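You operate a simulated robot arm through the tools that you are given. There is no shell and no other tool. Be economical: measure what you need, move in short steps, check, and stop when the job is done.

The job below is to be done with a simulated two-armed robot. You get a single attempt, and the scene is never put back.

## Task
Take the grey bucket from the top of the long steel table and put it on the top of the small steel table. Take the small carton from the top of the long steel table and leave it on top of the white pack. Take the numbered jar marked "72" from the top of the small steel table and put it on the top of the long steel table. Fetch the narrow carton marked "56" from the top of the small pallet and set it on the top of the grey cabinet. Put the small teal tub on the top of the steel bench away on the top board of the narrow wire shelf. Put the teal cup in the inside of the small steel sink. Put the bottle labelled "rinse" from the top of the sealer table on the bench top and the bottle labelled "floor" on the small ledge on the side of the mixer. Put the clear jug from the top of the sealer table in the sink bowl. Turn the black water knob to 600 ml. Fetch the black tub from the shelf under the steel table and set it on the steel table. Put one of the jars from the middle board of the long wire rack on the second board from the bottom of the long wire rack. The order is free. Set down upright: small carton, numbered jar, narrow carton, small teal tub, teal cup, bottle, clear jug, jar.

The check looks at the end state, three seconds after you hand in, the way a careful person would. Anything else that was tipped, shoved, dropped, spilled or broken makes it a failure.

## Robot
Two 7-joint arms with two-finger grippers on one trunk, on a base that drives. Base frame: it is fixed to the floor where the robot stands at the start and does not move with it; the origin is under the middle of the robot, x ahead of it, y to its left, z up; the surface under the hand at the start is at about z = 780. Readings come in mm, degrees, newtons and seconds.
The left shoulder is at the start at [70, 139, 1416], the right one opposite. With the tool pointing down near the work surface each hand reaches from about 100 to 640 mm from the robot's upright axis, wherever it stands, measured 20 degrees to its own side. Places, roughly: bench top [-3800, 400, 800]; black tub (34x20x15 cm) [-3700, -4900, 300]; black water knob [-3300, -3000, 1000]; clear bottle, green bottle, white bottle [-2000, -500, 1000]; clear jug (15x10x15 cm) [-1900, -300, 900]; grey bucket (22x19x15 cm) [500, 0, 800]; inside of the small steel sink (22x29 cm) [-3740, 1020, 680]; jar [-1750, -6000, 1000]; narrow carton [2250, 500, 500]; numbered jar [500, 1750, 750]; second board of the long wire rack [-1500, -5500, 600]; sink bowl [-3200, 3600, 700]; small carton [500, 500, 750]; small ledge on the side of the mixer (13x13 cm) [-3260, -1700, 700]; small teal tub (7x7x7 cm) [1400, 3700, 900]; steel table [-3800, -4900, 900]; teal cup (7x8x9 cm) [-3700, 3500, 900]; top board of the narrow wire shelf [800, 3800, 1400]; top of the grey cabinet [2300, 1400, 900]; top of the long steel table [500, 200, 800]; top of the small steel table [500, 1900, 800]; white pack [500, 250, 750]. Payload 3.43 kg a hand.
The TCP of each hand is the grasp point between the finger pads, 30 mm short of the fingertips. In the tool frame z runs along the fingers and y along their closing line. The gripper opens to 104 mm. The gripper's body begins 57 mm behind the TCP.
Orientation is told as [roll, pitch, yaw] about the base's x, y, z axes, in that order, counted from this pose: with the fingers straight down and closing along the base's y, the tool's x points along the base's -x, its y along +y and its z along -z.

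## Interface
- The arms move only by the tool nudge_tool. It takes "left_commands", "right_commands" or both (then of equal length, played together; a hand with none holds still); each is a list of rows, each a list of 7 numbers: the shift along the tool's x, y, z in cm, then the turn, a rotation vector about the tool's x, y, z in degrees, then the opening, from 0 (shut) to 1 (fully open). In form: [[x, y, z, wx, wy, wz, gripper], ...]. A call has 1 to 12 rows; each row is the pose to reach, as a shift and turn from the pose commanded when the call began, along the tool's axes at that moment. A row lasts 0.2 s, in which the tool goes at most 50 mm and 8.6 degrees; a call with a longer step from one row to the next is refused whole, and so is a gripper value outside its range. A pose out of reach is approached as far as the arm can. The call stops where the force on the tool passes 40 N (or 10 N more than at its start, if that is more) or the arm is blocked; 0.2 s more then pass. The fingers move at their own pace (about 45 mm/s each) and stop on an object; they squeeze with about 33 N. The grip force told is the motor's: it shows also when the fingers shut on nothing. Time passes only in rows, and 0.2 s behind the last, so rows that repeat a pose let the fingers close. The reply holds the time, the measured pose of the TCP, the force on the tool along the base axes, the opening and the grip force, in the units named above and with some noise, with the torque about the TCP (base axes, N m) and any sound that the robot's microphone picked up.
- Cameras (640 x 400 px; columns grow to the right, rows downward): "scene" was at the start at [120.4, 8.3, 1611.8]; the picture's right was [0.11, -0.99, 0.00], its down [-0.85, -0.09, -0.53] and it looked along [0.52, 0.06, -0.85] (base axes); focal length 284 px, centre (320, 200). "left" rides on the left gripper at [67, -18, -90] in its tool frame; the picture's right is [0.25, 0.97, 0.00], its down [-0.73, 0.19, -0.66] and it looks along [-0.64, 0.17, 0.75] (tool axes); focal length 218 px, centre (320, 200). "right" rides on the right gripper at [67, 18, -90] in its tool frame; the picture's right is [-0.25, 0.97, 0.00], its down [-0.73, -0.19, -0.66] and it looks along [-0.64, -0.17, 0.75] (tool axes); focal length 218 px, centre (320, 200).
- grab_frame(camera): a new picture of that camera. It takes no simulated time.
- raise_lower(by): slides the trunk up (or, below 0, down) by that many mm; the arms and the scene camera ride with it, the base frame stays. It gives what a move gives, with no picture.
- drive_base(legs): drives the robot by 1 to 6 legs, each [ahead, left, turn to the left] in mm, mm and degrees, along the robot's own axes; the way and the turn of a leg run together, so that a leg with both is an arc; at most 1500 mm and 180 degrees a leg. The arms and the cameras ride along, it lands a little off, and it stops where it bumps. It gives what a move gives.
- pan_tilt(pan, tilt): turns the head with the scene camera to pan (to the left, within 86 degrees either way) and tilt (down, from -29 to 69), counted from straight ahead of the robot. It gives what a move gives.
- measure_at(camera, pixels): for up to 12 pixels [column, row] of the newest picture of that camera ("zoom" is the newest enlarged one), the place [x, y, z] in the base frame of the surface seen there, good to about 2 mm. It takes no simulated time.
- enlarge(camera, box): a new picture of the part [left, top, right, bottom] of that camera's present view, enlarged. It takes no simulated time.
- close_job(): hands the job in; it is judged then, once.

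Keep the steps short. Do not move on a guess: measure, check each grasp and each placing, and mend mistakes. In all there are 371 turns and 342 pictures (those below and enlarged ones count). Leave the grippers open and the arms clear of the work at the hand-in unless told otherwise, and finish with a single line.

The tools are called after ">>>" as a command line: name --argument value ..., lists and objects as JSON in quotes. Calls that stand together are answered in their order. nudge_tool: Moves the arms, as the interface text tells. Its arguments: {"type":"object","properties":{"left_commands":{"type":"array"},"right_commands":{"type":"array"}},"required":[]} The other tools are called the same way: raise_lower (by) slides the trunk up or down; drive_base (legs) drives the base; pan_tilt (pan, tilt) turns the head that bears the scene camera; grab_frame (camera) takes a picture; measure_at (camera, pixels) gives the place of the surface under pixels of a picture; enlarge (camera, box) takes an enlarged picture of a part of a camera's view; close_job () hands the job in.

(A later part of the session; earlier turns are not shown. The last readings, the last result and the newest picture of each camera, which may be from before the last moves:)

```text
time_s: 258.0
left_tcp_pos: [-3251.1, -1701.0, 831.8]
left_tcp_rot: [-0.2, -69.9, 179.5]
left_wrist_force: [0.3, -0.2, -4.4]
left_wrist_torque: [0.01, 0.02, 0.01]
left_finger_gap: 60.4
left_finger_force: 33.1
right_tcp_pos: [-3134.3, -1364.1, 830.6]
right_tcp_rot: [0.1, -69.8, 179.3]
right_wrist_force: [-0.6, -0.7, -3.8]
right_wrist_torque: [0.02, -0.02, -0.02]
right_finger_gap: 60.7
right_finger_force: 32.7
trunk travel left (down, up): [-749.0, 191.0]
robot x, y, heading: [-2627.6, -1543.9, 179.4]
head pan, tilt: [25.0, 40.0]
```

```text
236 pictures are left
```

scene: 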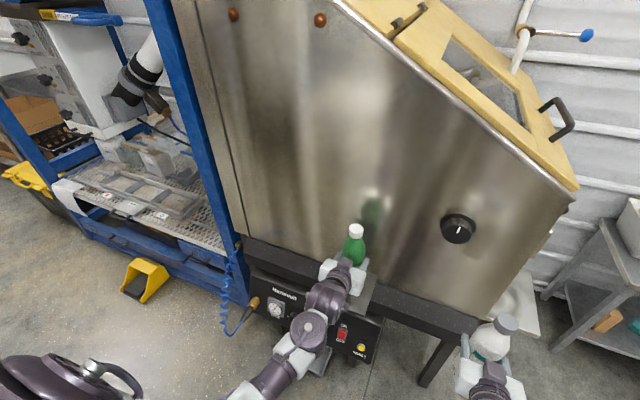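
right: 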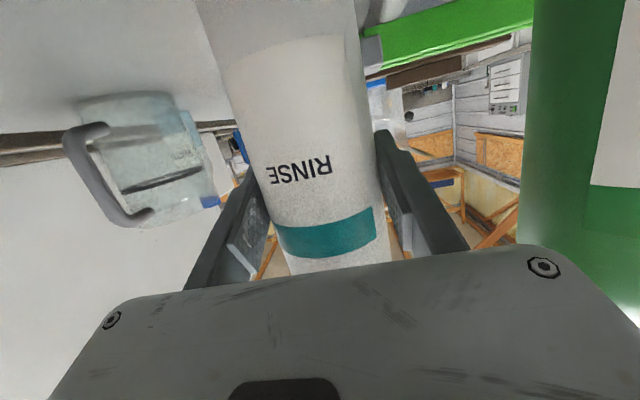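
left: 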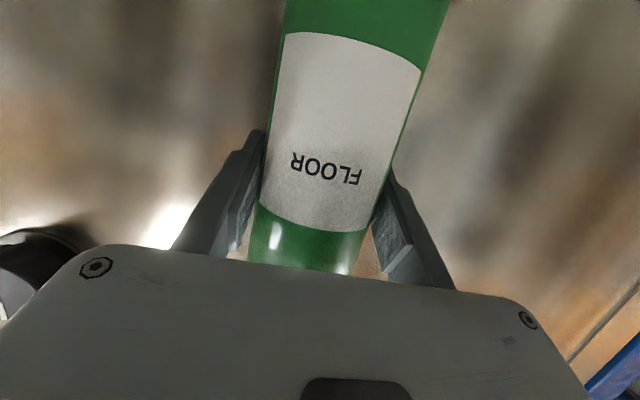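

Over the ledge. I lower 26 mm, then feel.

>>> nudge_tool --left_commands '[[1.2, 0, 0.45, 0, 0, 0, 0], [2.44, 0, 0.89, 0, 0, 0, 0], [2.65, 0, 0.96, 0, 0, 0, 0], [2.65, 0, 0.96, 0, 0, 0, 0]]'

>>> nudge_tool --left_commands '[[0.15, 0, 0.05, 0, 0, 0, 0], [0.3, 0, 0.1, 0, 0, 0, 0], [0.3, 0, 0.1, 0, 0, 0, 0]]'

```text
time_s: 259.0
left_tcp_pos: [-3251.6, -1701.5, 803.0]
left_tcp_rot: [-0.3, -69.8, 179.5]
left_wrist_force: [-1.0, 0.1, -4.4]
left_wrist_torque: [-0.04, -0.03, 0.0]
left_finger_gap: 60.6
left_finger_force: 32.9
right_tcp_pos: [-3135.0, -1362.9, 831.2]
right_tcp_rot: [0.1, -69.9, 179.2]
right_wrist_force: [0.2, 0.0, -4.7]
right_wrist_torque: [0.0, 0.01, 0.0]
right_finger_gap: 60.5
right_finger_force: 33.4
trunk travel left (down, up): [-749.0, 191.0]
robot x, y, heading: [-2631.1, -1542.6, 179.4]
head pan, tilt: [25.0, 40.0]
```

```text
time_s: 259.8
left_tcp_pos: [-3251.3, -1699.5, 803.1]
left_tcp_rot: [-0.1, -69.8, 179.4]
left_wrist_force: [0.4, -2.0, 4.8]
left_wrist_torque: [-0.2, -0.21, -0.04]
left_finger_gap: 60.3
left_finger_force: 32.9
right_tcp_pos: [-3133.2, -1363.0, 831.2]
right_tcp_rot: [0.0, -69.8, 179.2]
right_wrist_force: [0.0, 0.5, -4.3]
right_wrist_torque: [-0.01, 0.0, -0.02]
right_finger_gap: 60.4
right_finger_force: 32.8
trunk travel left (down, up): [-749.0, 191.0]
robot x, y, heading: [-2628.0, -1540.3, 179.4]
head pan, tilt: [25.0, 40.0]
```

Contact. I open and withdraw straight back.

>>> nudge_tool --left_commands '[[0, 0, 0, 0, 0, 0, 0.7], [0, 0, 0, 0, 0, 0, 0.9], [0, 0, 0, 0, 0, 0, 1], [0, 0, 0, 0, 0, 0, 1], [1, 0, -2.8, 0, 0, 0, 1], [2.2, 0, -6, 0, 0, 0, 1], [3.6, 0, -10, 0, 0, 0, 1], [4.5, 0, -12.4, 0, 0, 0, 1], [4.5, 0, -12.4, 0, 0, 0, 1]]'

>>> grab_frame --camera "scene"

>>> grab_frame --camera "left"

```text
time_s: 261.8
left_tcp_pos: [-3119.8, -1700.2, 800.5]
left_tcp_rot: [0.0, -69.6, 179.4]
left_wrist_force: [0.1, 0.4, 0.0]
left_wrist_torque: [-0.01, -0.03, 0.01]
left_finger_gap: 104.1
left_finger_force: 0.1
right_tcp_pos: [-3134.2, -1361.7, 830.8]
right_tcp_rot: [0.1, -69.7, 179.2]
right_wrist_force: [-0.7, 0.0, -4.8]
right_wrist_torque: [-0.04, -0.03, 0.01]
right_finger_gap: 60.5
right_finger_force: 32.7
trunk travel left (down, up): [-749.0, 191.0]
robot x, y, heading: [-2629.7, -1541.6, 179.5]
head pan, tilt: [25.0, 40.0]
```

```text
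235 pictures are left
```

scene: 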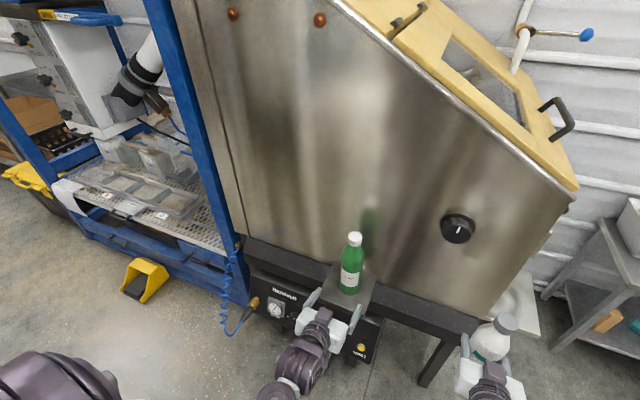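

```text
234 pictures are left
```

left: 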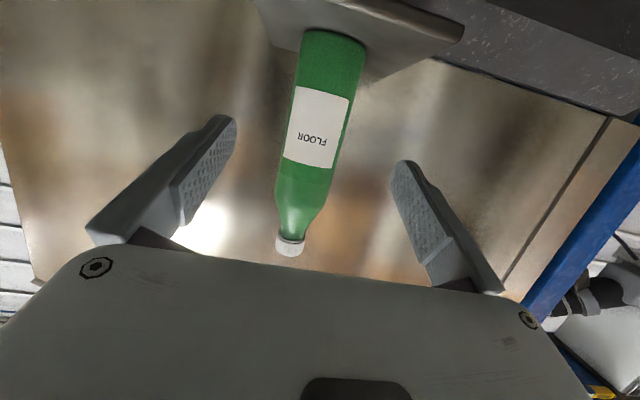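

The floor bottle stands on its ledge. I raise the trunk again and drive along the aisle to the bench spot near (−3575,110).

>>> raise_lower --by 190

>>> drive_base --legs '[[0, -460, 0.5], [-260, 0, 0], [0, -200, 0]]'

```text
time_s: 263.9
left_tcp_pos: [-3118.7, -1700.5, 991.3]
left_tcp_rot: [0.0, -69.6, 179.3]
left_wrist_force: [-0.2, 0.1, 0.2]
left_wrist_torque: [0.03, -0.01, 0.0]
left_finger_gap: 104.0
left_finger_force: 0.2
right_tcp_pos: [-3134.3, -1362.6, 1020.0]
right_tcp_rot: [0.1, -69.7, 179.1]
right_wrist_force: [0.1, 0.1, -4.0]
right_wrist_torque: [0.03, -0.05, -0.01]
right_finger_gap: 60.5
right_finger_force: 32.9
trunk travel left (down, up): [-939.0, 1.0]
robot x, y, heading: [-2622.1, -1539.7, 179.2]
head pan, tilt: [25.0, 40.0]
```

```text
time_s: 269.3
left_tcp_pos: [-2851.8, -1052.6, 990.9]
left_tcp_rot: [-0.4, -69.6, 179.6]
left_wrist_force: [-0.2, -1.2, -0.6]
left_wrist_torque: [0.03, 0.02, 0.01]
left_finger_gap: 103.8
left_finger_force: 0.1
right_tcp_pos: [-2867.1, -716.1, 1022.1]
right_tcp_rot: [-0.1, -69.8, 179.5]
right_wrist_force: [-0.4, 0.0, -4.2]
right_wrist_torque: [-0.01, -0.02, -0.05]
right_finger_gap: 60.4
right_finger_force: 33.3
trunk travel left (down, up): [-939.0, 1.0]
robot x, y, heading: [-2362.2, -895.3, 179.1]
head pan, tilt: [25.0, 40.0]
```

I went back instead of ahead there; no contact. Now ahead 530 into the aisle's middle, then right 825.

>>> drive_base --legs '[[530, 0, 0.5], [0, -822, 0]]'

>>> pan_tilt --pan -15 --tilt 40

>>> grab_frame --camera "scene"

```text
time_s: 276.2
left_tcp_pos: [-3353.7, -243.9, 990.6]
left_tcp_rot: [-0.2, -69.7, -180.0]
left_wrist_force: [-0.4, 0.6, 0.8]
left_wrist_torque: [-0.01, 0.04, 0.02]
left_finger_gap: 104.0
left_finger_force: 0.0
right_tcp_pos: [-3372.8, 92.8, 1019.5]
right_tcp_rot: [0.1, -69.8, 179.8]
right_wrist_force: [0.3, -0.2, -3.9]
right_wrist_torque: [0.02, -0.03, 0.0]
right_finger_gap: 60.4
right_finger_force: 33.1
trunk travel left (down, up): [-939.0, 1.0]
robot x, y, heading: [-2863.9, -78.1, 179.8]
head pan, tilt: [25.0, 40.0]
```

```text
time_s: 277.3
left_tcp_pos: [-3354.1, -244.2, 990.6]
left_tcp_rot: [-0.1, -69.7, 180.0]
left_wrist_force: [0.4, 0.2, 0.0]
left_wrist_torque: [0.0, -0.01, -0.01]
left_finger_gap: 104.0
left_finger_force: 0.0
right_tcp_pos: [-3372.5, 94.8, 1019.6]
right_tcp_rot: [0.2, -69.8, 179.8]
right_wrist_force: [0.7, 0.3, -4.4]
right_wrist_torque: [0.02, -0.01, -0.01]
right_finger_gap: 60.2
right_finger_force: 33.6
trunk travel left (down, up): [-939.0, 1.0]
robot x, y, heading: [-2862.2, -78.0, 179.7]
head pan, tilt: [-15.0, 40.0]
```

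```text
233 pictures are left
```

scene: 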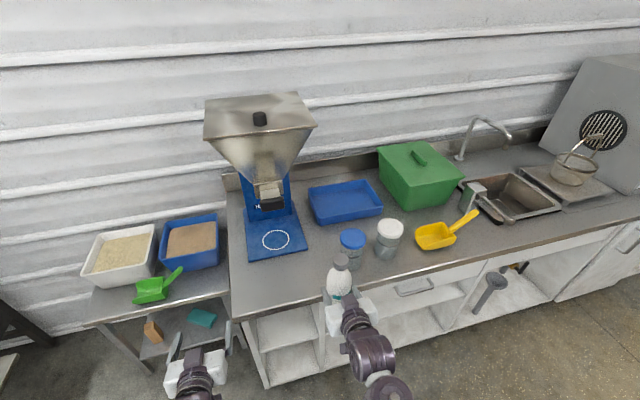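

>>> measure_at --camera "scene" --pixels '[[310, 245], [303, 250], [300, 272], [270, 275], [318, 222], [345, 230], [352, 262], [353, 240], [335, 285], [290, 285], [388, 250], [320, 260]]'

```text
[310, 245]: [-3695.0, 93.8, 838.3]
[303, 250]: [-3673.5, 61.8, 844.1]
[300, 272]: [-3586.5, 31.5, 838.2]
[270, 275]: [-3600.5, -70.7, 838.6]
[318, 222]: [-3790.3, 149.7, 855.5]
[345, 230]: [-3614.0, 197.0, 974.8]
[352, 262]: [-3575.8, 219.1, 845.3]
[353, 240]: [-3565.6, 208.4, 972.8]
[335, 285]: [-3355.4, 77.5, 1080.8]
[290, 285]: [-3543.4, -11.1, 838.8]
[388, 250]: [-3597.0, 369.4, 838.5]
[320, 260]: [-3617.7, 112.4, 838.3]
```

Target spot (−3580,60), between the scale base and the jar at (−3600,215). I drive ahead 110, left 34, then reach.

>>> drive_base --legs '[[110, 34, 0]]'

>>> nudge_tool --right_commands '[[-1.1, 0, 3.1, 0, 0, 0, 0], [-2.2, 0, 6.1, 0, 0, 0, 0], [-3.3, 0, 9.1, 0, 0, 0, 0], [-1.0, 0, 9.9, 0, 0, 0, 0], [1.5, 0, 10.8, 0, 0, 0, 0], [1.5, 0, 10.8, 0, 0, 0, 0]]'

>>> grab_frame --camera "scene"

>>> grab_frame --camera "right"

```text
time_s: 278.5
left_tcp_pos: [-3461.1, -274.5, 990.6]
left_tcp_rot: [0.0, -69.7, 179.5]
left_wrist_force: [-0.4, -0.8, 0.5]
left_wrist_torque: [0.0, -0.01, 0.02]
left_finger_gap: 103.9
left_finger_force: 0.1
right_tcp_pos: [-3480.2, 63.4, 1020.8]
right_tcp_rot: [0.3, -69.8, 179.4]
right_wrist_force: [-0.6, 0.5, -4.8]
right_wrist_torque: [0.01, -0.04, -0.01]
right_finger_gap: 60.4
right_finger_force: 32.8
trunk travel left (down, up): [-939.0, 1.0]
robot x, y, heading: [-2971.8, -113.5, 179.8]
head pan, tilt: [-15.0, 40.0]
```

```text
time_s: 279.9
left_tcp_pos: [-3463.6, -275.2, 990.3]
left_tcp_rot: [-0.2, -69.7, 179.8]
left_wrist_force: [0.9, 0.5, -0.9]
left_wrist_torque: [-0.03, -0.02, -0.01]
left_finger_gap: 104.1
left_finger_force: 0.1
right_tcp_pos: [-3577.7, 62.2, 966.3]
right_tcp_rot: [0.3, -69.7, 179.6]
right_wrist_force: [0.4, -0.9, -4.4]
right_wrist_torque: [-0.01, -0.07, 0.01]
right_finger_gap: 60.7
right_finger_force: 33.0
trunk travel left (down, up): [-939.0, 1.0]
robot x, y, heading: [-2976.8, -117.0, 179.3]
head pan, tilt: [-15.0, 40.0]
```

```text
232 pictures are left
```

scene: 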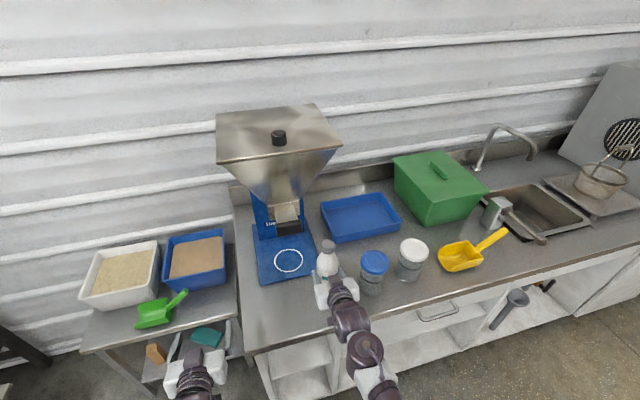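

```text
231 pictures are left
```

right: 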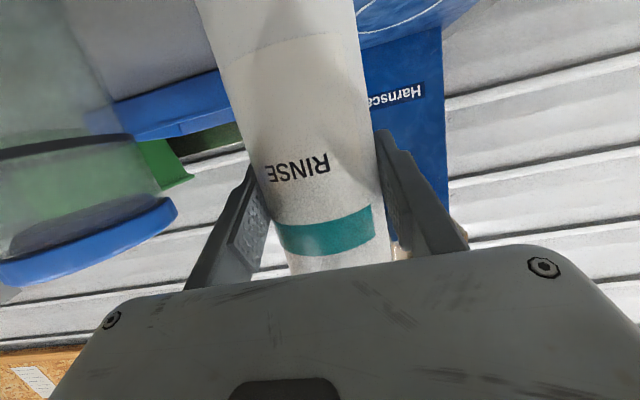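

I lower 22 mm and feel for contact.

>>> nudge_tool --right_commands '[[1.2, 0, 0.45, 0, 0, 0, 0], [2.05, 0, 0.75, 0, 0, 0, 0], [2.25, 0, 0.82, 0, 0, 0, 0], [2.25, 0, 0.82, 0, 0, 0, 0]]'

>>> nudge_tool --right_commands '[[0.15, 0, 0.05, 0, 0, 0, 0], [0.3, 0, 0.1, 0, 0, 0, 0], [0.3, 0, 0.1, 0, 0, 0, 0]]'

```text
time_s: 280.9
left_tcp_pos: [-3463.1, -274.2, 991.0]
left_tcp_rot: [-0.1, -69.7, 179.6]
left_wrist_force: [0.9, 0.1, -0.3]
left_wrist_torque: [-0.01, -0.01, -0.02]
left_finger_gap: 104.1
left_finger_force: 0.0
right_tcp_pos: [-3577.1, 62.4, 945.0]
right_tcp_rot: [0.1, -69.8, 179.5]
right_wrist_force: [0.1, -0.6, -2.3]
right_wrist_torque: [-0.01, -0.07, 0.02]
right_finger_gap: 60.4
right_finger_force: 33.2
trunk travel left (down, up): [-939.0, 1.0]
robot x, y, heading: [-2972.7, -109.4, 179.9]
head pan, tilt: [-15.0, 40.0]
```

```text
time_s: 281.7
left_tcp_pos: [-3461.5, -274.3, 990.4]
left_tcp_rot: [-0.1, -69.8, 179.8]
left_wrist_force: [0.3, 0.1, -0.1]
left_wrist_torque: [-0.05, 0.02, 0.02]
left_finger_gap: 104.1
left_finger_force: 0.0
right_tcp_pos: [-3577.5, 63.2, 944.6]
right_tcp_rot: [0.3, -70.0, 179.6]
right_wrist_force: [0.2, -0.7, 6.3]
right_wrist_torque: [0.08, 0.24, 0.03]
right_finger_gap: 60.4
right_finger_force: 33.2
trunk travel left (down, up): [-939.0, 1.0]
robot x, y, heading: [-2974.2, -113.5, 179.7]
head pan, tilt: [-15.0, 40.0]
```

Contact (−4.4 → +6.3 N). Open, withdraw straight back, check.

>>> nudge_tool --right_commands '[[0, 0, 0, 0, 0, 0, 0.7], [0, 0, 0, 0, 0, 0, 0.9], [0, 0, 0, 0, 0, 0, 1], [0, 0, 0, 0, 0, 0, 1], [1, 0, -2.8, 0, 0, 0, 1], [2.2, 0, -6, 0, 0, 0, 1], [3.6, 0, -10, 0, 0, 0, 1], [4.5, 0, -12.4, 0, 0, 0, 1], [4.5, 0, -12.4, 0, 0, 0, 1]]'

>>> grab_frame --camera "scene"

```text
time_s: 283.7
left_tcp_pos: [-3462.9, -274.4, 990.8]
left_tcp_rot: [-0.1, -69.7, 179.7]
left_wrist_force: [0.5, 0.2, -0.2]
left_wrist_torque: [0.01, 0.02, -0.01]
left_finger_gap: 103.8
left_finger_force: 0.1
right_tcp_pos: [-3444.3, 62.5, 945.9]
right_tcp_rot: [0.1, -69.8, 179.5]
right_wrist_force: [0.5, -0.3, -0.6]
right_wrist_torque: [-0.01, -0.01, 0.0]
right_finger_gap: 104.0
right_finger_force: 0.1
trunk travel left (down, up): [-939.0, 1.0]
robot x, y, heading: [-2973.4, -115.7, 180.0]
head pan, tilt: [-15.0, 40.0]
```

```text
230 pictures are left
```

scene: 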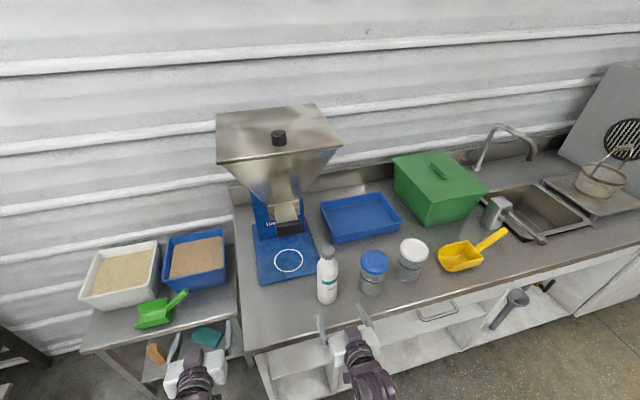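

Rinse placed and upright. Next the clear jug. I back off 200 and bring both hands back to fingers-down, retracted.

>>> drive_base --legs '[[-130, 0, 0]]'

>>> nudge_tool --left_commands '[[1.6, 0, -0.4, 0, 8, 0, 1], [3.2, 0, -0.7, 0, 16, 0, 1], [4.8, 0, -1.1, 0, 24, 0, 1], [6.4, 0, -1.4, 0, 32, 0, 1], [8, 0, -1.8, 0, 40, 0, 1], [9.6, 0, -2.1, 0, 48, 0, 1], [11.2, 0, -2.5, 0, 56, 0, 1], [12.7, 0, -2.8, 0, 64, 0, 1], [12.7, 0, -2.8, 0, 70, 0, 1], [12.7, 0, -2.8, 0, 70, 0, 1]]' --right_commands '[[0, 0, 0, 0, 8, 0, 1], [0, 0, 0, 0, 16, 0, 1], [0, 0, 0, 0, 24, 0, 1], [0, 0, 0, 0, 32, 0, 1], [0, 0, 0, 0, 40, 0, 1], [0, 0, 0, 0, 48, 0, 1], [0, 0, 0, 0, 56, 0, 1], [0, 0, 0, 0, 64, 0, 1], [0, 0, 0, 0, 70, 0, 1], [0, 0, 0, 0, 70, 0, 1]]'

```text
time_s: 285.0
left_tcp_pos: [-3333.0, -274.8, 990.3]
left_tcp_rot: [0.1, -69.6, 179.8]
left_wrist_force: [0.0, -0.2, 0.3]
left_wrist_torque: [-0.02, -0.02, 0.05]
left_finger_gap: 104.1
left_finger_force: 0.1
right_tcp_pos: [-3314.0, 61.7, 944.8]
right_tcp_rot: [0.2, -69.7, 179.7]
right_wrist_force: [0.2, 0.3, -0.3]
right_wrist_torque: [0.03, 0.0, -0.01]
right_finger_gap: 103.9
right_finger_force: 0.0
trunk travel left (down, up): [-939.0, 1.0]
robot x, y, heading: [-2842.7, -113.6, 179.9]
head pan, tilt: [-15.0, 40.0]
```

```text
time_s: 287.2
left_tcp_pos: [-3261.0, -274.9, 881.2]
left_tcp_rot: [0.0, 0.3, 179.9]
left_wrist_force: [0.4, 1.3, -0.2]
left_wrist_torque: [0.01, 0.03, -0.05]
left_finger_gap: 104.1
left_finger_force: 0.2
right_tcp_pos: [-3312.1, 62.0, 945.7]
right_tcp_rot: [0.0, 0.2, 179.8]
right_wrist_force: [0.4, 0.1, -0.7]
right_wrist_torque: [-0.01, 0.04, -0.01]
right_finger_gap: 103.9
right_finger_force: 0.1
trunk travel left (down, up): [-939.0, 1.0]
robot x, y, heading: [-2843.2, -113.9, 179.8]
head pan, tilt: [-15.0, 40.0]
```

>>> nudge_tool --left_commands '[[4, 0, 1, 0, 0, 0, 1], [8, 0, 2, 0, 0, 0, 1], [12, 0, 3, 0, 0, 0, 1], [14, 0, 4, 0, 0, 0, 1], [14, 0, 4, 0, 0, 0, 1]]'

>>> drive_base --legs '[[0, 1030, 0], [0, 0, -90], [0, -740, 0]]'

>>> pan_tilt --pan -10 --tilt 40

>>> grab_frame --camera "scene"

>>> enlarge --camera "scene" --box '[280, 130, 480, 270]'

```text
time_s: 288.4
left_tcp_pos: [-3119.3, -275.9, 842.2]
left_tcp_rot: [0.0, 0.2, 179.8]
left_wrist_force: [0.1, 0.3, 0.1]
left_wrist_torque: [0.01, 0.04, -0.02]
left_finger_gap: 103.8
left_finger_force: 0.0
right_tcp_pos: [-3313.3, 61.1, 945.9]
right_tcp_rot: [0.1, 0.2, 179.8]
right_wrist_force: [-1.1, 0.6, 0.6]
right_wrist_torque: [0.0, 0.05, 0.02]
right_finger_gap: 104.0
right_finger_force: 0.0
trunk travel left (down, up): [-939.0, 1.0]
robot x, y, heading: [-2840.5, -111.2, 179.8]
head pan, tilt: [-15.0, 40.0]
```

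```text
time_s: 301.1
left_tcp_pos: [-2296.5, -865.1, 843.7]
left_tcp_rot: [0.0, 0.2, 92.2]
left_wrist_force: [-0.1, 0.7, 0.0]
left_wrist_torque: [0.0, -0.02, -0.03]
left_finger_gap: 104.2
left_finger_force: 0.0
right_tcp_pos: [-1967.8, -657.9, 945.9]
right_tcp_rot: [0.1, 0.2, 92.3]
right_wrist_force: [0.3, -0.1, -0.2]
right_wrist_torque: [-0.01, -0.03, 0.02]
right_finger_gap: 104.1
right_finger_force: 0.1
trunk travel left (down, up): [-939.0, 1.0]
robot x, y, heading: [-2117.4, -1134.4, 92.2]
head pan, tilt: [-15.0, 40.0]
```

```text
time_s: 301.7
left_tcp_pos: [-2295.6, -865.7, 843.8]
left_tcp_rot: [0.0, 0.2, 92.2]
left_wrist_force: [-0.5, -0.4, -0.9]
left_wrist_torque: [0.0, -0.02, 0.02]
left_finger_gap: 103.9
left_finger_force: 0.0
right_tcp_pos: [-1966.3, -657.7, 945.3]
right_tcp_rot: [0.1, 0.2, 92.3]
right_wrist_force: [0.6, 0.3, 0.4]
right_wrist_torque: [0.01, 0.04, -0.04]
right_finger_gap: 103.9
right_finger_force: 0.0
trunk travel left (down, up): [-939.0, 1.0]
robot x, y, heading: [-2124.7, -1138.3, 92.3]
head pan, tilt: [-10.0, 40.0]
```

```text
229 pictures are left
```

scene: 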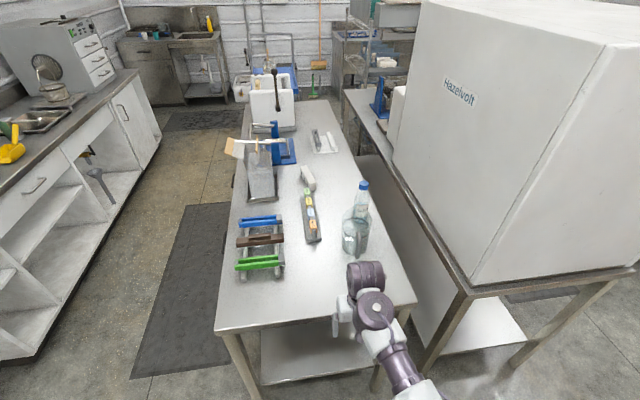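

```text
2.86 times, centred on (380, 200) of scene
```

zoom: 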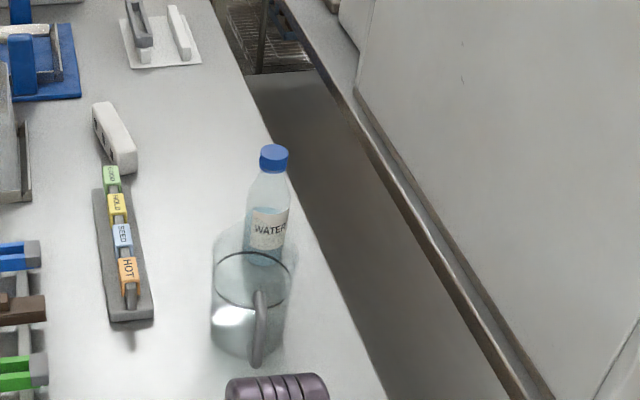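

The jug's handle points toward the robot. I measure its rim (dark ellipse) and handle in the zoom.

>>> measure_at --camera "zoom" --pixels '[[216, 275], [290, 285], [252, 253], [225, 297], [235, 303], [258, 300], [262, 330], [256, 362], [275, 262], [215, 350], [250, 235], [290, 250]]'

>>> enlarge --camera "scene" --box '[335, 175, 385, 265]'

```text
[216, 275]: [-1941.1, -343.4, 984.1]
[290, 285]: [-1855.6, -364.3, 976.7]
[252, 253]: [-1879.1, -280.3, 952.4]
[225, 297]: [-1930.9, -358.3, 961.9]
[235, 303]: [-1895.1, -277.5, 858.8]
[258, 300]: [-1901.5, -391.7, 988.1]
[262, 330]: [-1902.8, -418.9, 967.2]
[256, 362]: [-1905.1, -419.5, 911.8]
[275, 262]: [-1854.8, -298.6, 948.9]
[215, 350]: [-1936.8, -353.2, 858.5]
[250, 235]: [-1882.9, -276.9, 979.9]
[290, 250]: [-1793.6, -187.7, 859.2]
```

```text
4.44 times, centred on (360, 220) of scene
```

zoom: 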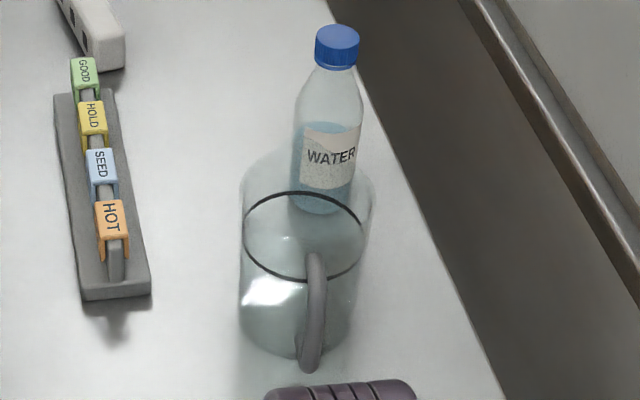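

Jug: body centre ≈(−1897,−328), handle bar at ≈(−1903,−415), z 905–995. I'll grip the handle bar from above (fingers across it). First I straighten and extend the right hand.

>>> drive_base --legs '[[0, -45, -2.3]]'

>>> nudge_tool --right_commands '[[-3.3, 0, -0.6, 0, 0, 0, 0.8], [-6.6, 0, -1.2, 0, 0, 0, 0.8], [-10, 0, -1.7, 0, 0, 0, 0.8], [-10, 0, -1.7, 0, 0, 0, 0.8]]'

>>> grab_frame --camera "right"

```text
time_s: 302.6
left_tcp_pos: [-2246.9, -858.1, 841.5]
left_tcp_rot: [-0.2, 0.2, 90.1]
left_wrist_force: [-0.3, 0.0, -0.1]
left_wrist_torque: [-0.01, -0.06, -0.04]
left_finger_gap: 104.1
left_finger_force: 0.0
right_tcp_pos: [-1911.7, -662.1, 948.1]
right_tcp_rot: [-0.3, 0.2, 90.0]
right_wrist_force: [-0.6, -0.5, 0.7]
right_wrist_torque: [0.02, -0.05, 0.0]
right_finger_gap: 103.9
right_finger_force: 0.0
trunk travel left (down, up): [-939.0, 1.0]
robot x, y, heading: [-2077.2, -1130.8, 89.8]
head pan, tilt: [-10.0, 40.0]
```

```text
time_s: 303.6
left_tcp_pos: [-2241.0, -856.7, 842.5]
left_tcp_rot: [0.1, 0.2, 90.1]
left_wrist_force: [-0.3, -0.3, -0.2]
left_wrist_torque: [-0.02, 0.03, -0.03]
left_finger_gap: 103.9
left_finger_force: 0.0
right_tcp_pos: [-1906.2, -560.3, 962.6]
right_tcp_rot: [0.2, 0.2, 90.1]
right_wrist_force: [0.5, -0.4, 0.3]
right_wrist_torque: [-0.02, 0.02, -0.02]
right_finger_gap: 83.3
right_finger_force: 0.0
trunk travel left (down, up): [-939.0, 1.0]
robot x, y, heading: [-2078.2, -1130.2, 90.0]
head pan, tilt: [-10.0, 40.0]
```

```text
226 pictures are left
```

right: 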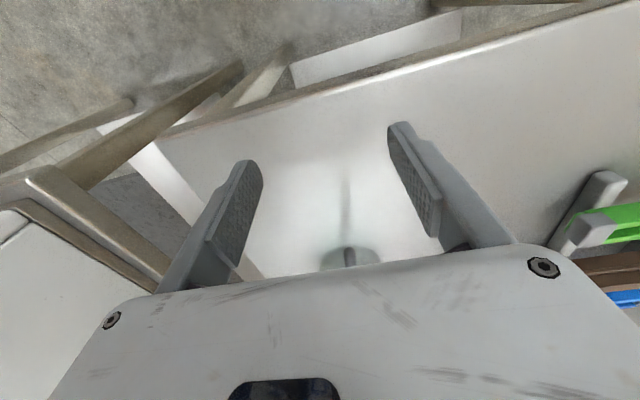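

I drive ahead 105 and look again.

>>> drive_base --legs '[[105, 0, 0]]'

>>> grab_frame --camera "right"

>>> grab_frame --camera "scene"

```text
time_s: 304.8
left_tcp_pos: [-2242.0, -755.8, 843.1]
left_tcp_rot: [0.1, 0.1, 90.0]
left_wrist_force: [-0.2, 0.7, 0.1]
left_wrist_torque: [0.02, 0.0, -0.02]
left_finger_gap: 104.0
left_finger_force: 0.0
right_tcp_pos: [-1906.2, -457.5, 962.5]
right_tcp_rot: [0.1, 0.1, 90.0]
right_wrist_force: [0.3, 0.4, 0.0]
right_wrist_torque: [0.01, 0.02, -0.01]
right_finger_gap: 83.0
right_finger_force: 0.2
trunk travel left (down, up): [-939.0, 1.0]
robot x, y, heading: [-2076.3, -1029.1, 90.1]
head pan, tilt: [-10.0, 40.0]
```

```text
225 pictures are left
```

right: 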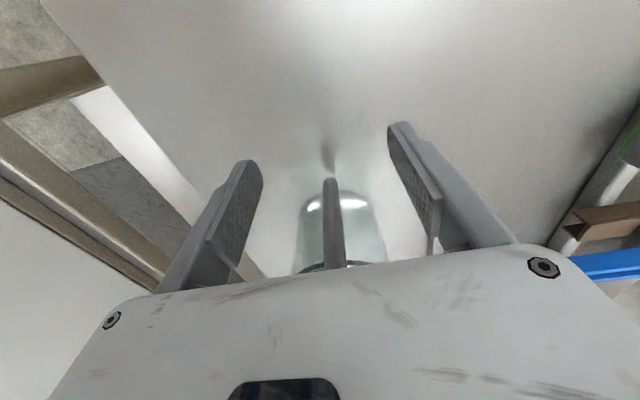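

```text
224 pictures are left
```

scene: 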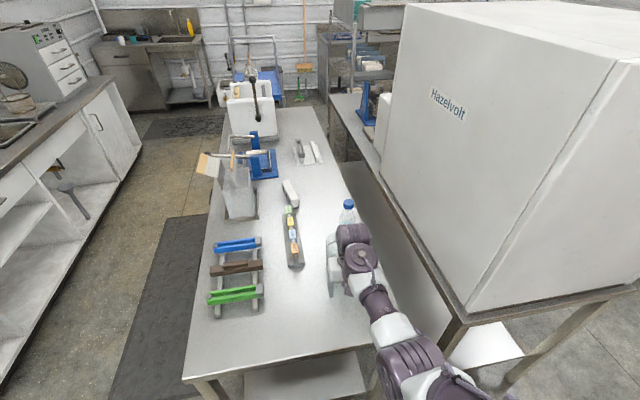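

>>> measure_at --camera "right" --pixels '[[330, 185], [332, 210], [334, 240], [335, 262], [326, 230], [344, 240], [305, 215], [378, 230]]'

```text
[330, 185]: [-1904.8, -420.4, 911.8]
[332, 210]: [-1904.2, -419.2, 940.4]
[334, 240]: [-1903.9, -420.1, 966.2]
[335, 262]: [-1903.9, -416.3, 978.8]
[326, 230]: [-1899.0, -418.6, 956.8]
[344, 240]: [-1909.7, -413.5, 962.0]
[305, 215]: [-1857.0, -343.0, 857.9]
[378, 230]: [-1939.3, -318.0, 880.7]
```

Bar at x −1904, face y −420. I move 45 mm forward, 8 mm down and close on the bar.

>>> nudge_tool --right_commands '[[-2.3, -0.2, 0.4, 0, 0, 0, 0.8], [-4.6, -0.2, 0.8, 0, 0, 0, 0.8], [-4.6, -0.2, 0.8, 0, 0, 0, 0], [-4.6, -0.2, 0.8, 0, 0, 0, 0], [-4.6, -0.2, 0.8, 0, 0, 0, 0], [-4.6, -0.2, 0.8, 0, 0, 0, 0], [-4.6, -0.2, 0.8, 0, 0, 0, 0]]'

>>> nudge_tool --right_commands '[[0, 0, -1, 0, 0, 0, 0], [0, 0, -2, 0, 0, 0, 0], [0, 0, -2, 0, 0, 0, 0]]'

>>> grab_frame --camera "right"

>>> enlarge --camera "scene" --box '[290, 180, 410, 310]'

```text
time_s: 306.4
left_tcp_pos: [-2240.6, -751.5, 843.5]
left_tcp_rot: [0.1, 0.3, 90.1]
left_wrist_force: [0.1, -0.1, 0.1]
left_wrist_torque: [-0.02, 0.0, 0.01]
left_finger_gap: 104.2
left_finger_force: 0.0
right_tcp_pos: [-1904.5, -410.1, 953.1]
right_tcp_rot: [0.1, 0.1, 90.1]
right_wrist_force: [-0.1, -0.4, 0.9]
right_wrist_torque: [-0.07, -0.08, 0.0]
right_finger_gap: 13.5
right_finger_force: 32.5
trunk travel left (down, up): [-939.0, 1.0]
robot x, y, heading: [-2078.8, -1029.8, 90.0]
head pan, tilt: [-10.0, 40.0]
```

```text
time_s: 307.2
left_tcp_pos: [-2242.5, -752.6, 842.6]
left_tcp_rot: [0.1, 0.2, 90.0]
left_wrist_force: [-0.1, -0.7, 0.3]
left_wrist_torque: [-0.03, 0.0, -0.05]
left_finger_gap: 104.0
left_finger_force: 0.1
right_tcp_pos: [-1905.3, -409.3, 973.4]
right_tcp_rot: [0.1, 0.3, 90.0]
right_wrist_force: [0.2, 0.1, -1.5]
right_wrist_torque: [-0.13, 0.0, -0.01]
right_finger_gap: 13.2
right_finger_force: 33.9
trunk travel left (down, up): [-939.0, 1.0]
robot x, y, heading: [-2081.4, -1029.2, 89.9]
head pan, tilt: [-10.0, 40.0]
```

```text
223 pictures are left
```

right: 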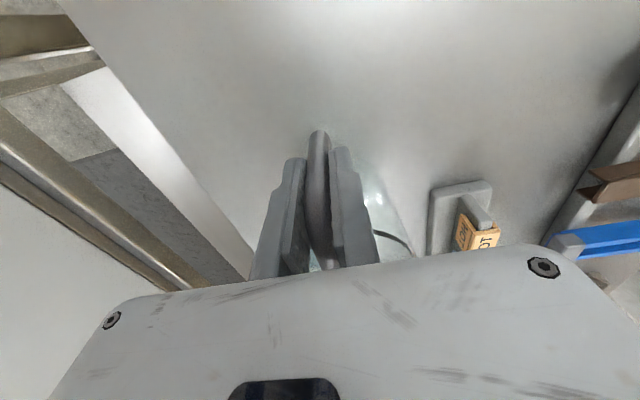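

```text
3.08 times, centred on (350, 245) of scene
```

zoom: 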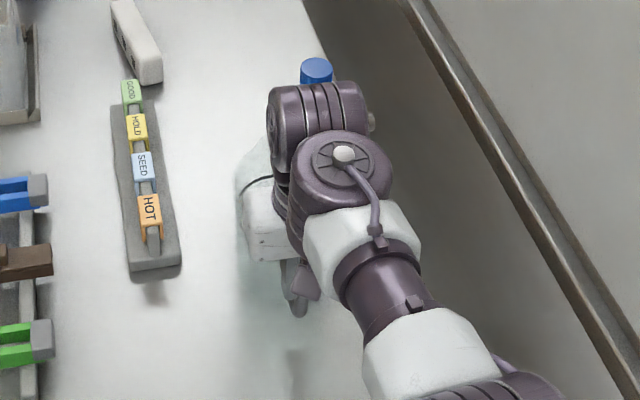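

The jug is light and held. I lift 30 more and back off 300 mm, then check its attitude.

>>> nudge_tool --right_commands '[[0, 0, -1.5, 0, 0, 0, 0], [0, 0, -3, 0, 0, 0, 0], [0, 0, -3, 0, 0, 0, 0]]'

>>> drive_base --legs '[[-300, 0, 0]]'

>>> pan_tilt --pan -15 --tilt 55

>>> grab_frame --camera "scene"

```text
time_s: 308.0
left_tcp_pos: [-2241.8, -752.3, 842.5]
left_tcp_rot: [0.1, 0.3, 90.0]
left_wrist_force: [0.0, -0.6, -1.0]
left_wrist_torque: [-0.02, -0.01, -0.02]
left_finger_gap: 103.8
left_finger_force: 0.1
right_tcp_pos: [-1902.6, -410.2, 1002.1]
right_tcp_rot: [0.0, 0.2, 90.0]
right_wrist_force: [-0.1, -0.5, -1.7]
right_wrist_torque: [-0.06, 0.03, 0.0]
right_finger_gap: 13.2
right_finger_force: 33.0
trunk travel left (down, up): [-939.0, 1.0]
robot x, y, heading: [-2077.6, -1027.5, 89.7]
head pan, tilt: [-10.0, 40.0]
```

```text
time_s: 310.0
left_tcp_pos: [-2242.2, -1042.6, 841.7]
left_tcp_rot: [0.0, 0.3, 90.3]
left_wrist_force: [-0.3, -0.2, -0.6]
left_wrist_torque: [-0.02, -0.01, -0.03]
left_finger_gap: 103.9
left_finger_force: 0.1
right_tcp_pos: [-1906.8, -697.2, 1002.0]
right_tcp_rot: [0.1, 0.3, 90.5]
right_wrist_force: [-0.2, -0.2, -1.7]
right_wrist_torque: [-0.08, -0.02, 0.01]
right_finger_gap: 13.3
right_finger_force: 33.1
trunk travel left (down, up): [-939.0, 1.0]
robot x, y, heading: [-2074.3, -1321.5, 90.2]
head pan, tilt: [-10.0, 40.0]
```

```text
time_s: 310.8
left_tcp_pos: [-2243.1, -1044.8, 842.9]
left_tcp_rot: [0.2, 0.2, 90.4]
left_wrist_force: [0.6, 1.0, -0.1]
left_wrist_torque: [0.01, -0.01, -0.03]
left_finger_gap: 104.1
left_finger_force: 0.0
right_tcp_pos: [-1905.9, -699.2, 1004.0]
right_tcp_rot: [0.2, 0.2, 90.3]
right_wrist_force: [-0.2, -0.2, -1.4]
right_wrist_torque: [-0.06, 0.0, -0.01]
right_finger_gap: 13.3
right_finger_force: 32.9
trunk travel left (down, up): [-939.0, 1.0]
robot x, y, heading: [-2076.0, -1317.0, 90.5]
head pan, tilt: [-15.0, 55.0]
```

```text
221 pictures are left
```

scene: 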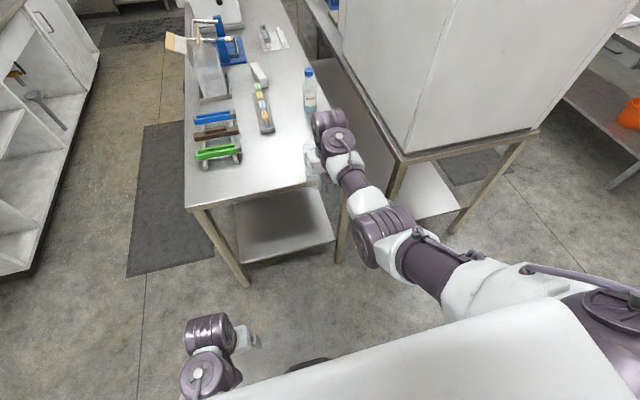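

All fine. I drive left into the aisle (x≈−2930) and north to y≈1500, then look.

>>> drive_base --legs '[[0, 855, 0], [1400, 0, 0], [1400, 0, 0]]'

>>> pan_tilt --pan 10 --tilt 30

>>> grab_frame --camera "scene"

```text
time_s: 328.5
left_tcp_pos: [-3170.8, 1761.1, 842.9]
left_tcp_rot: [0.2, 0.2, 92.4]
left_wrist_force: [0.0, 0.9, -0.1]
left_wrist_torque: [0.03, 0.0, 0.01]
left_finger_gap: 103.9
left_finger_force: 0.0
right_tcp_pos: [-2848.5, 2118.6, 1002.9]
right_tcp_rot: [0.1, 0.2, 92.5]
right_wrist_force: [-0.1, -1.3, -1.2]
right_wrist_torque: [-0.11, -0.01, -0.02]
right_finger_gap: 13.2
right_finger_force: 32.6
trunk travel left (down, up): [-939.0, 1.0]
robot x, y, heading: [-2992.5, 1494.1, 92.7]
head pan, tilt: [-15.0, 55.0]
```

```text
time_s: 329.4
left_tcp_pos: [-3170.0, 1762.7, 843.4]
left_tcp_rot: [0.0, 0.3, 92.5]
left_wrist_force: [-1.0, -0.3, -0.4]
left_wrist_torque: [0.0, 0.03, -0.03]
left_finger_gap: 103.9
left_finger_force: 0.1
right_tcp_pos: [-2848.2, 2118.9, 1000.7]
right_tcp_rot: [0.0, 0.2, 92.5]
right_wrist_force: [0.1, 0.2, -1.4]
right_wrist_torque: [-0.09, -0.01, -0.02]
right_finger_gap: 13.4
right_finger_force: 32.2
trunk travel left (down, up): [-939.0, 1.0]
robot x, y, heading: [-2993.9, 1493.5, 92.5]
head pan, tilt: [10.0, 30.0]
```

```text
220 pictures are left
```

scene: 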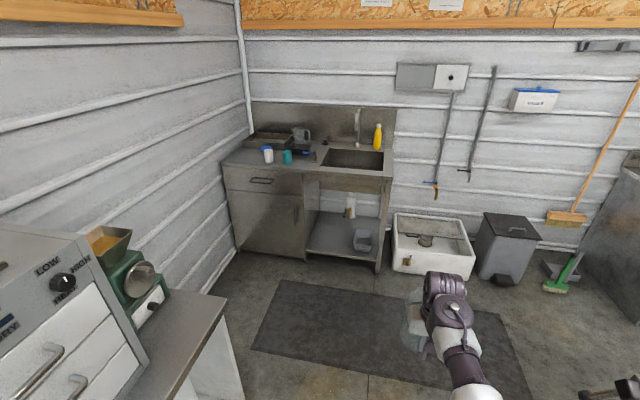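

>>> measure_at --camera "scene" --pixels '[[355, 160], [325, 150], [382, 153], [330, 165], [382, 168], [392, 178], [222, 170], [288, 157], [267, 155], [378, 130], [376, 272], [310, 155]]'

>>> enlarge --camera "scene" --box '[210, 100, 410, 220]'

```text
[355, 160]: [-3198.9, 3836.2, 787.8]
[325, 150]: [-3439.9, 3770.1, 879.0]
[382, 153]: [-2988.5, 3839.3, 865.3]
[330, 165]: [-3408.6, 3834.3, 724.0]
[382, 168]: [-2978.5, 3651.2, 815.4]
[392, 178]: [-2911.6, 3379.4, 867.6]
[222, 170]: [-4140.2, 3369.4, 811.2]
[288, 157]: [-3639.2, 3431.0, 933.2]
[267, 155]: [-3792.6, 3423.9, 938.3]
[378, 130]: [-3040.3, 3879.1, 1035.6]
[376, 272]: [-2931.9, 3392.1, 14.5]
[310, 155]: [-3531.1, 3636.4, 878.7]
```

```text
3.20 times, centred on (310, 160) of scene
```

zoom: 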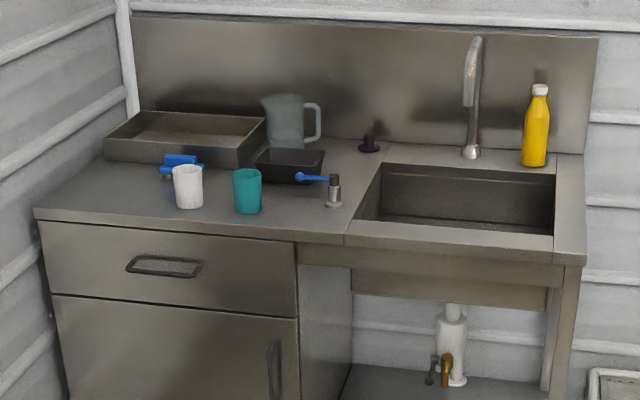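

Sink bowl: x −3410…−2980, rim z≈872, counter front y 3379; teal cup at (−3640,3440). I straighten, drive north 1250 and left 360.

>>> drive_base --legs '[[0, 0, -2.5], [1250, 0, 0], [0, 370, 0]]'

>>> pan_tilt --pan -5 --tilt 45

>>> grab_frame --camera "scene"

```text
time_s: 338.1
left_tcp_pos: [-3542.1, 3017.5, 842.7]
left_tcp_rot: [0.1, 0.3, 90.5]
left_wrist_force: [-0.9, -0.2, -0.9]
left_wrist_torque: [-0.02, 0.01, 0.03]
left_finger_gap: 103.9
left_finger_force: 0.0
right_tcp_pos: [-3207.7, 3364.0, 1002.1]
right_tcp_rot: [0.2, 0.2, 90.6]
right_wrist_force: [0.5, 0.2, -1.7]
right_wrist_torque: [-0.08, 0.0, -0.01]
right_finger_gap: 13.3
right_finger_force: 33.2
trunk travel left (down, up): [-939.0, 1.0]
robot x, y, heading: [-3375.7, 2741.2, 90.8]
head pan, tilt: [10.0, 30.0]
```

```text
time_s: 338.9
left_tcp_pos: [-3543.8, 3016.7, 842.4]
left_tcp_rot: [-0.1, 0.3, 90.5]
left_wrist_force: [-0.5, -0.8, 0.2]
left_wrist_torque: [0.02, -0.01, -0.04]
left_finger_gap: 104.0
left_finger_force: 0.0
right_tcp_pos: [-3208.7, 3364.2, 1002.2]
right_tcp_rot: [0.1, 0.2, 90.6]
right_wrist_force: [0.1, -0.2, -2.5]
right_wrist_torque: [-0.07, 0.0, -0.03]
right_finger_gap: 13.7
right_finger_force: 33.2
trunk travel left (down, up): [-939.0, 1.0]
robot x, y, heading: [-3378.3, 2742.8, 90.4]
head pan, tilt: [-5.0, 45.0]
```

```text
218 pictures are left
```

scene: 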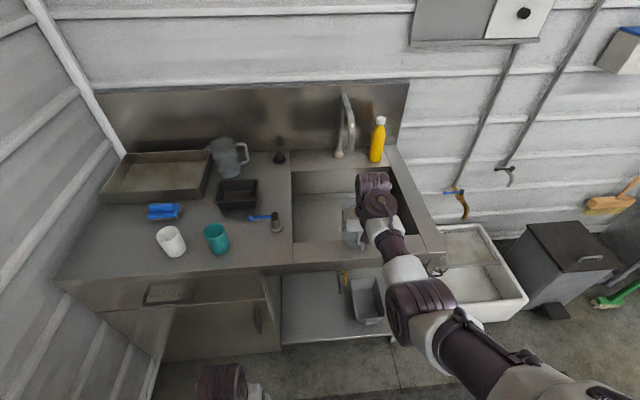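

>>> measure_at --camera "scene" --pixels '[[320, 215], [335, 200], [300, 235], [295, 240], [345, 190], [380, 172], [340, 150], [425, 235], [293, 262], [300, 175], [216, 232], [218, 250]]'

>>> enlarge --camera "scene" --box '[280, 80, 460, 280]'

```text
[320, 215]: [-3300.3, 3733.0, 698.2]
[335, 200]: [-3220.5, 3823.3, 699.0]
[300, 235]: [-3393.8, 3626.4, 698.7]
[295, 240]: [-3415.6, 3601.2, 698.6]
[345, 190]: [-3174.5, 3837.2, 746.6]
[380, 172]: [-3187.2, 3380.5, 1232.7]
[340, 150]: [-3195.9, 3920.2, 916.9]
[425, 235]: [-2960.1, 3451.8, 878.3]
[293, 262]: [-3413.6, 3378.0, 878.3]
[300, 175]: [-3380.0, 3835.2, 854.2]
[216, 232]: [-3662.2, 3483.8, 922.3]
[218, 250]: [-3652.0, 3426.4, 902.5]
```

```text
2.00 times, centred on (370, 180) of scene
```

zoom: 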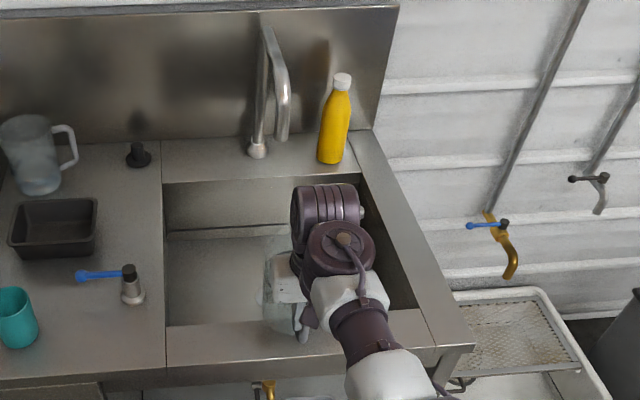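

Bowl bottom z 698, back wall y 3836. I check the faucet spout, then drive ahead 195.

>>> measure_at --camera "zoom" --pixels '[[283, 130], [270, 40], [285, 85], [200, 345], [200, 328], [120, 275], [335, 80]]'

>>> drive_base --legs '[[195, 5, -0.4]]'

>>> grab_frame --camera "scene"

>>> grab_frame --camera "right"

```text
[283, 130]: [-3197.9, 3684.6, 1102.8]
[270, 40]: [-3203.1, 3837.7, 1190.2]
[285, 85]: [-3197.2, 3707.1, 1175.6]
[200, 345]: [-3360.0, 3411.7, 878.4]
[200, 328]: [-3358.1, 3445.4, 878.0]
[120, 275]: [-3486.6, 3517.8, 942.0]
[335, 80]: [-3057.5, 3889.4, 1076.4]
```

```text
time_s: 340.5
left_tcp_pos: [-3545.5, 3211.0, 845.5]
left_tcp_rot: [0.0, 0.1, 90.1]
left_wrist_force: [-0.6, -0.2, 0.3]
left_wrist_torque: [0.02, -0.05, -0.01]
left_finger_gap: 103.9
left_finger_force: 0.0
right_tcp_pos: [-3209.4, 3556.0, 1002.9]
right_tcp_rot: [0.1, 0.2, 90.1]
right_wrist_force: [-0.4, 0.9, -1.3]
right_wrist_torque: [-0.06, -0.01, -0.04]
right_finger_gap: 13.2
right_finger_force: 32.2
trunk travel left (down, up): [-939.0, 1.0]
robot x, y, heading: [-3386.2, 2937.2, 90.4]
head pan, tilt: [-5.0, 45.0]
```

```text
216 pictures are left
```

scene: 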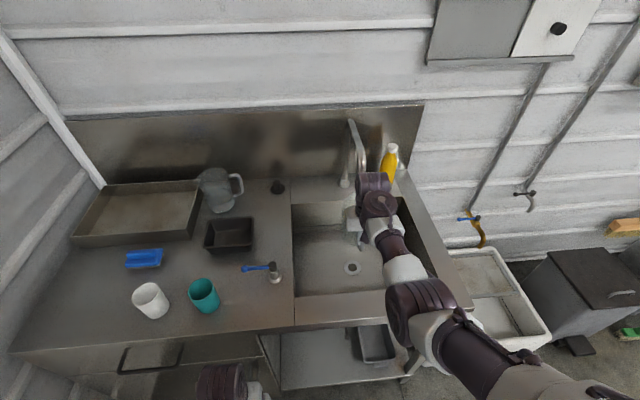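

```text
215 pictures are left
```

right: 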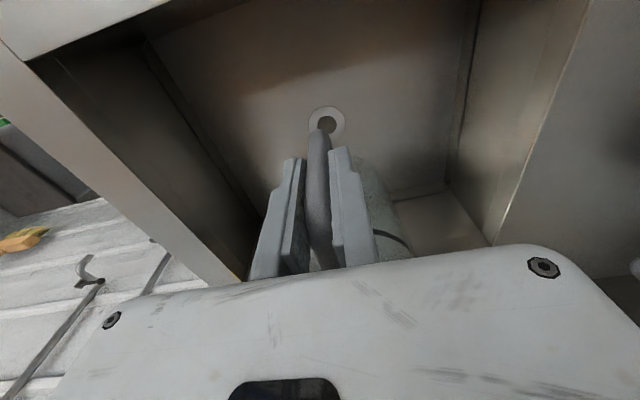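

The spout tip is at (−3198,3685,1103). I move 60 mm left to stay clear of faucet and drain, then lower 195.

>>> nudge_tool --right_commands '[[0, 3, 0, 0, 0, 0, 0], [0, 6, 1, 0, 0, 0, 0], [0, 6, 5, 0, 0, 0, 0], [0, 6, 9, 0, 0, 0, 0], [0, 6, 13, 0, 0, 0, 0], [0, 6, 17, 0, 0, 0, 0], [0, 6, 19.5, 0, 0, 0, 0], [0, 6, 19.5, 0, 0, 0, 0]]'

>>> grab_frame --camera "scene"

>>> grab_frame --camera "right"

```text
time_s: 342.3
left_tcp_pos: [-3547.1, 3212.9, 842.3]
left_tcp_rot: [0.1, 0.3, 90.1]
left_wrist_force: [0.2, -0.3, 0.8]
left_wrist_torque: [-0.03, 0.0, -0.01]
left_finger_gap: 104.1
left_finger_force: 0.0
right_tcp_pos: [-3264.4, 3528.3, 855.7]
right_tcp_rot: [0.1, 0.3, 90.1]
right_wrist_force: [0.5, 0.1, -1.7]
right_wrist_torque: [-0.09, -0.01, -0.01]
right_finger_gap: 13.4
right_finger_force: 32.8
right hand out of reach, approached as far as the arm can: row 5, 6, 7, 8
trunk travel left (down, up): [-939.0, 1.0]
robot x, y, heading: [-3380.1, 2939.6, 90.2]
head pan, tilt: [-5.0, 45.0]
```

```text
214 pictures are left
```

scene: 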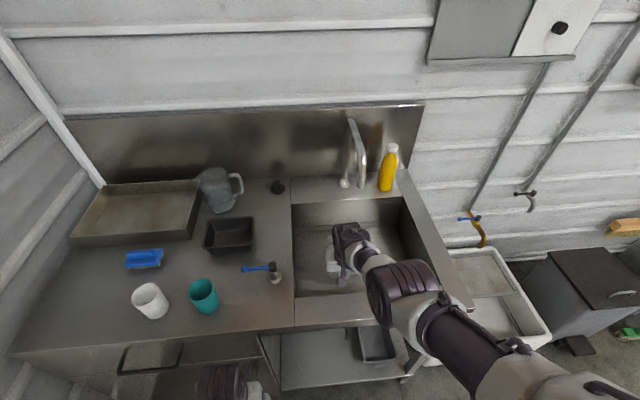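

```text
213 pictures are left
```

right: 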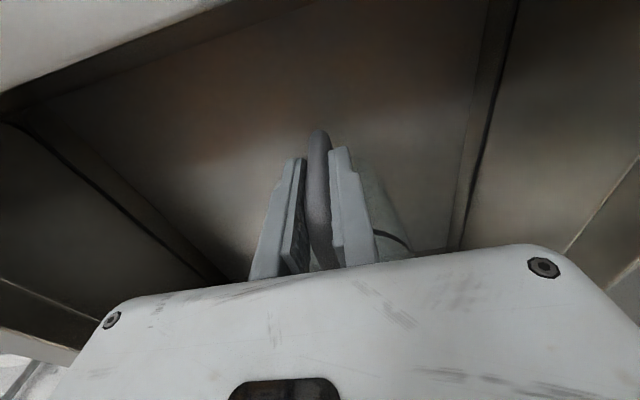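

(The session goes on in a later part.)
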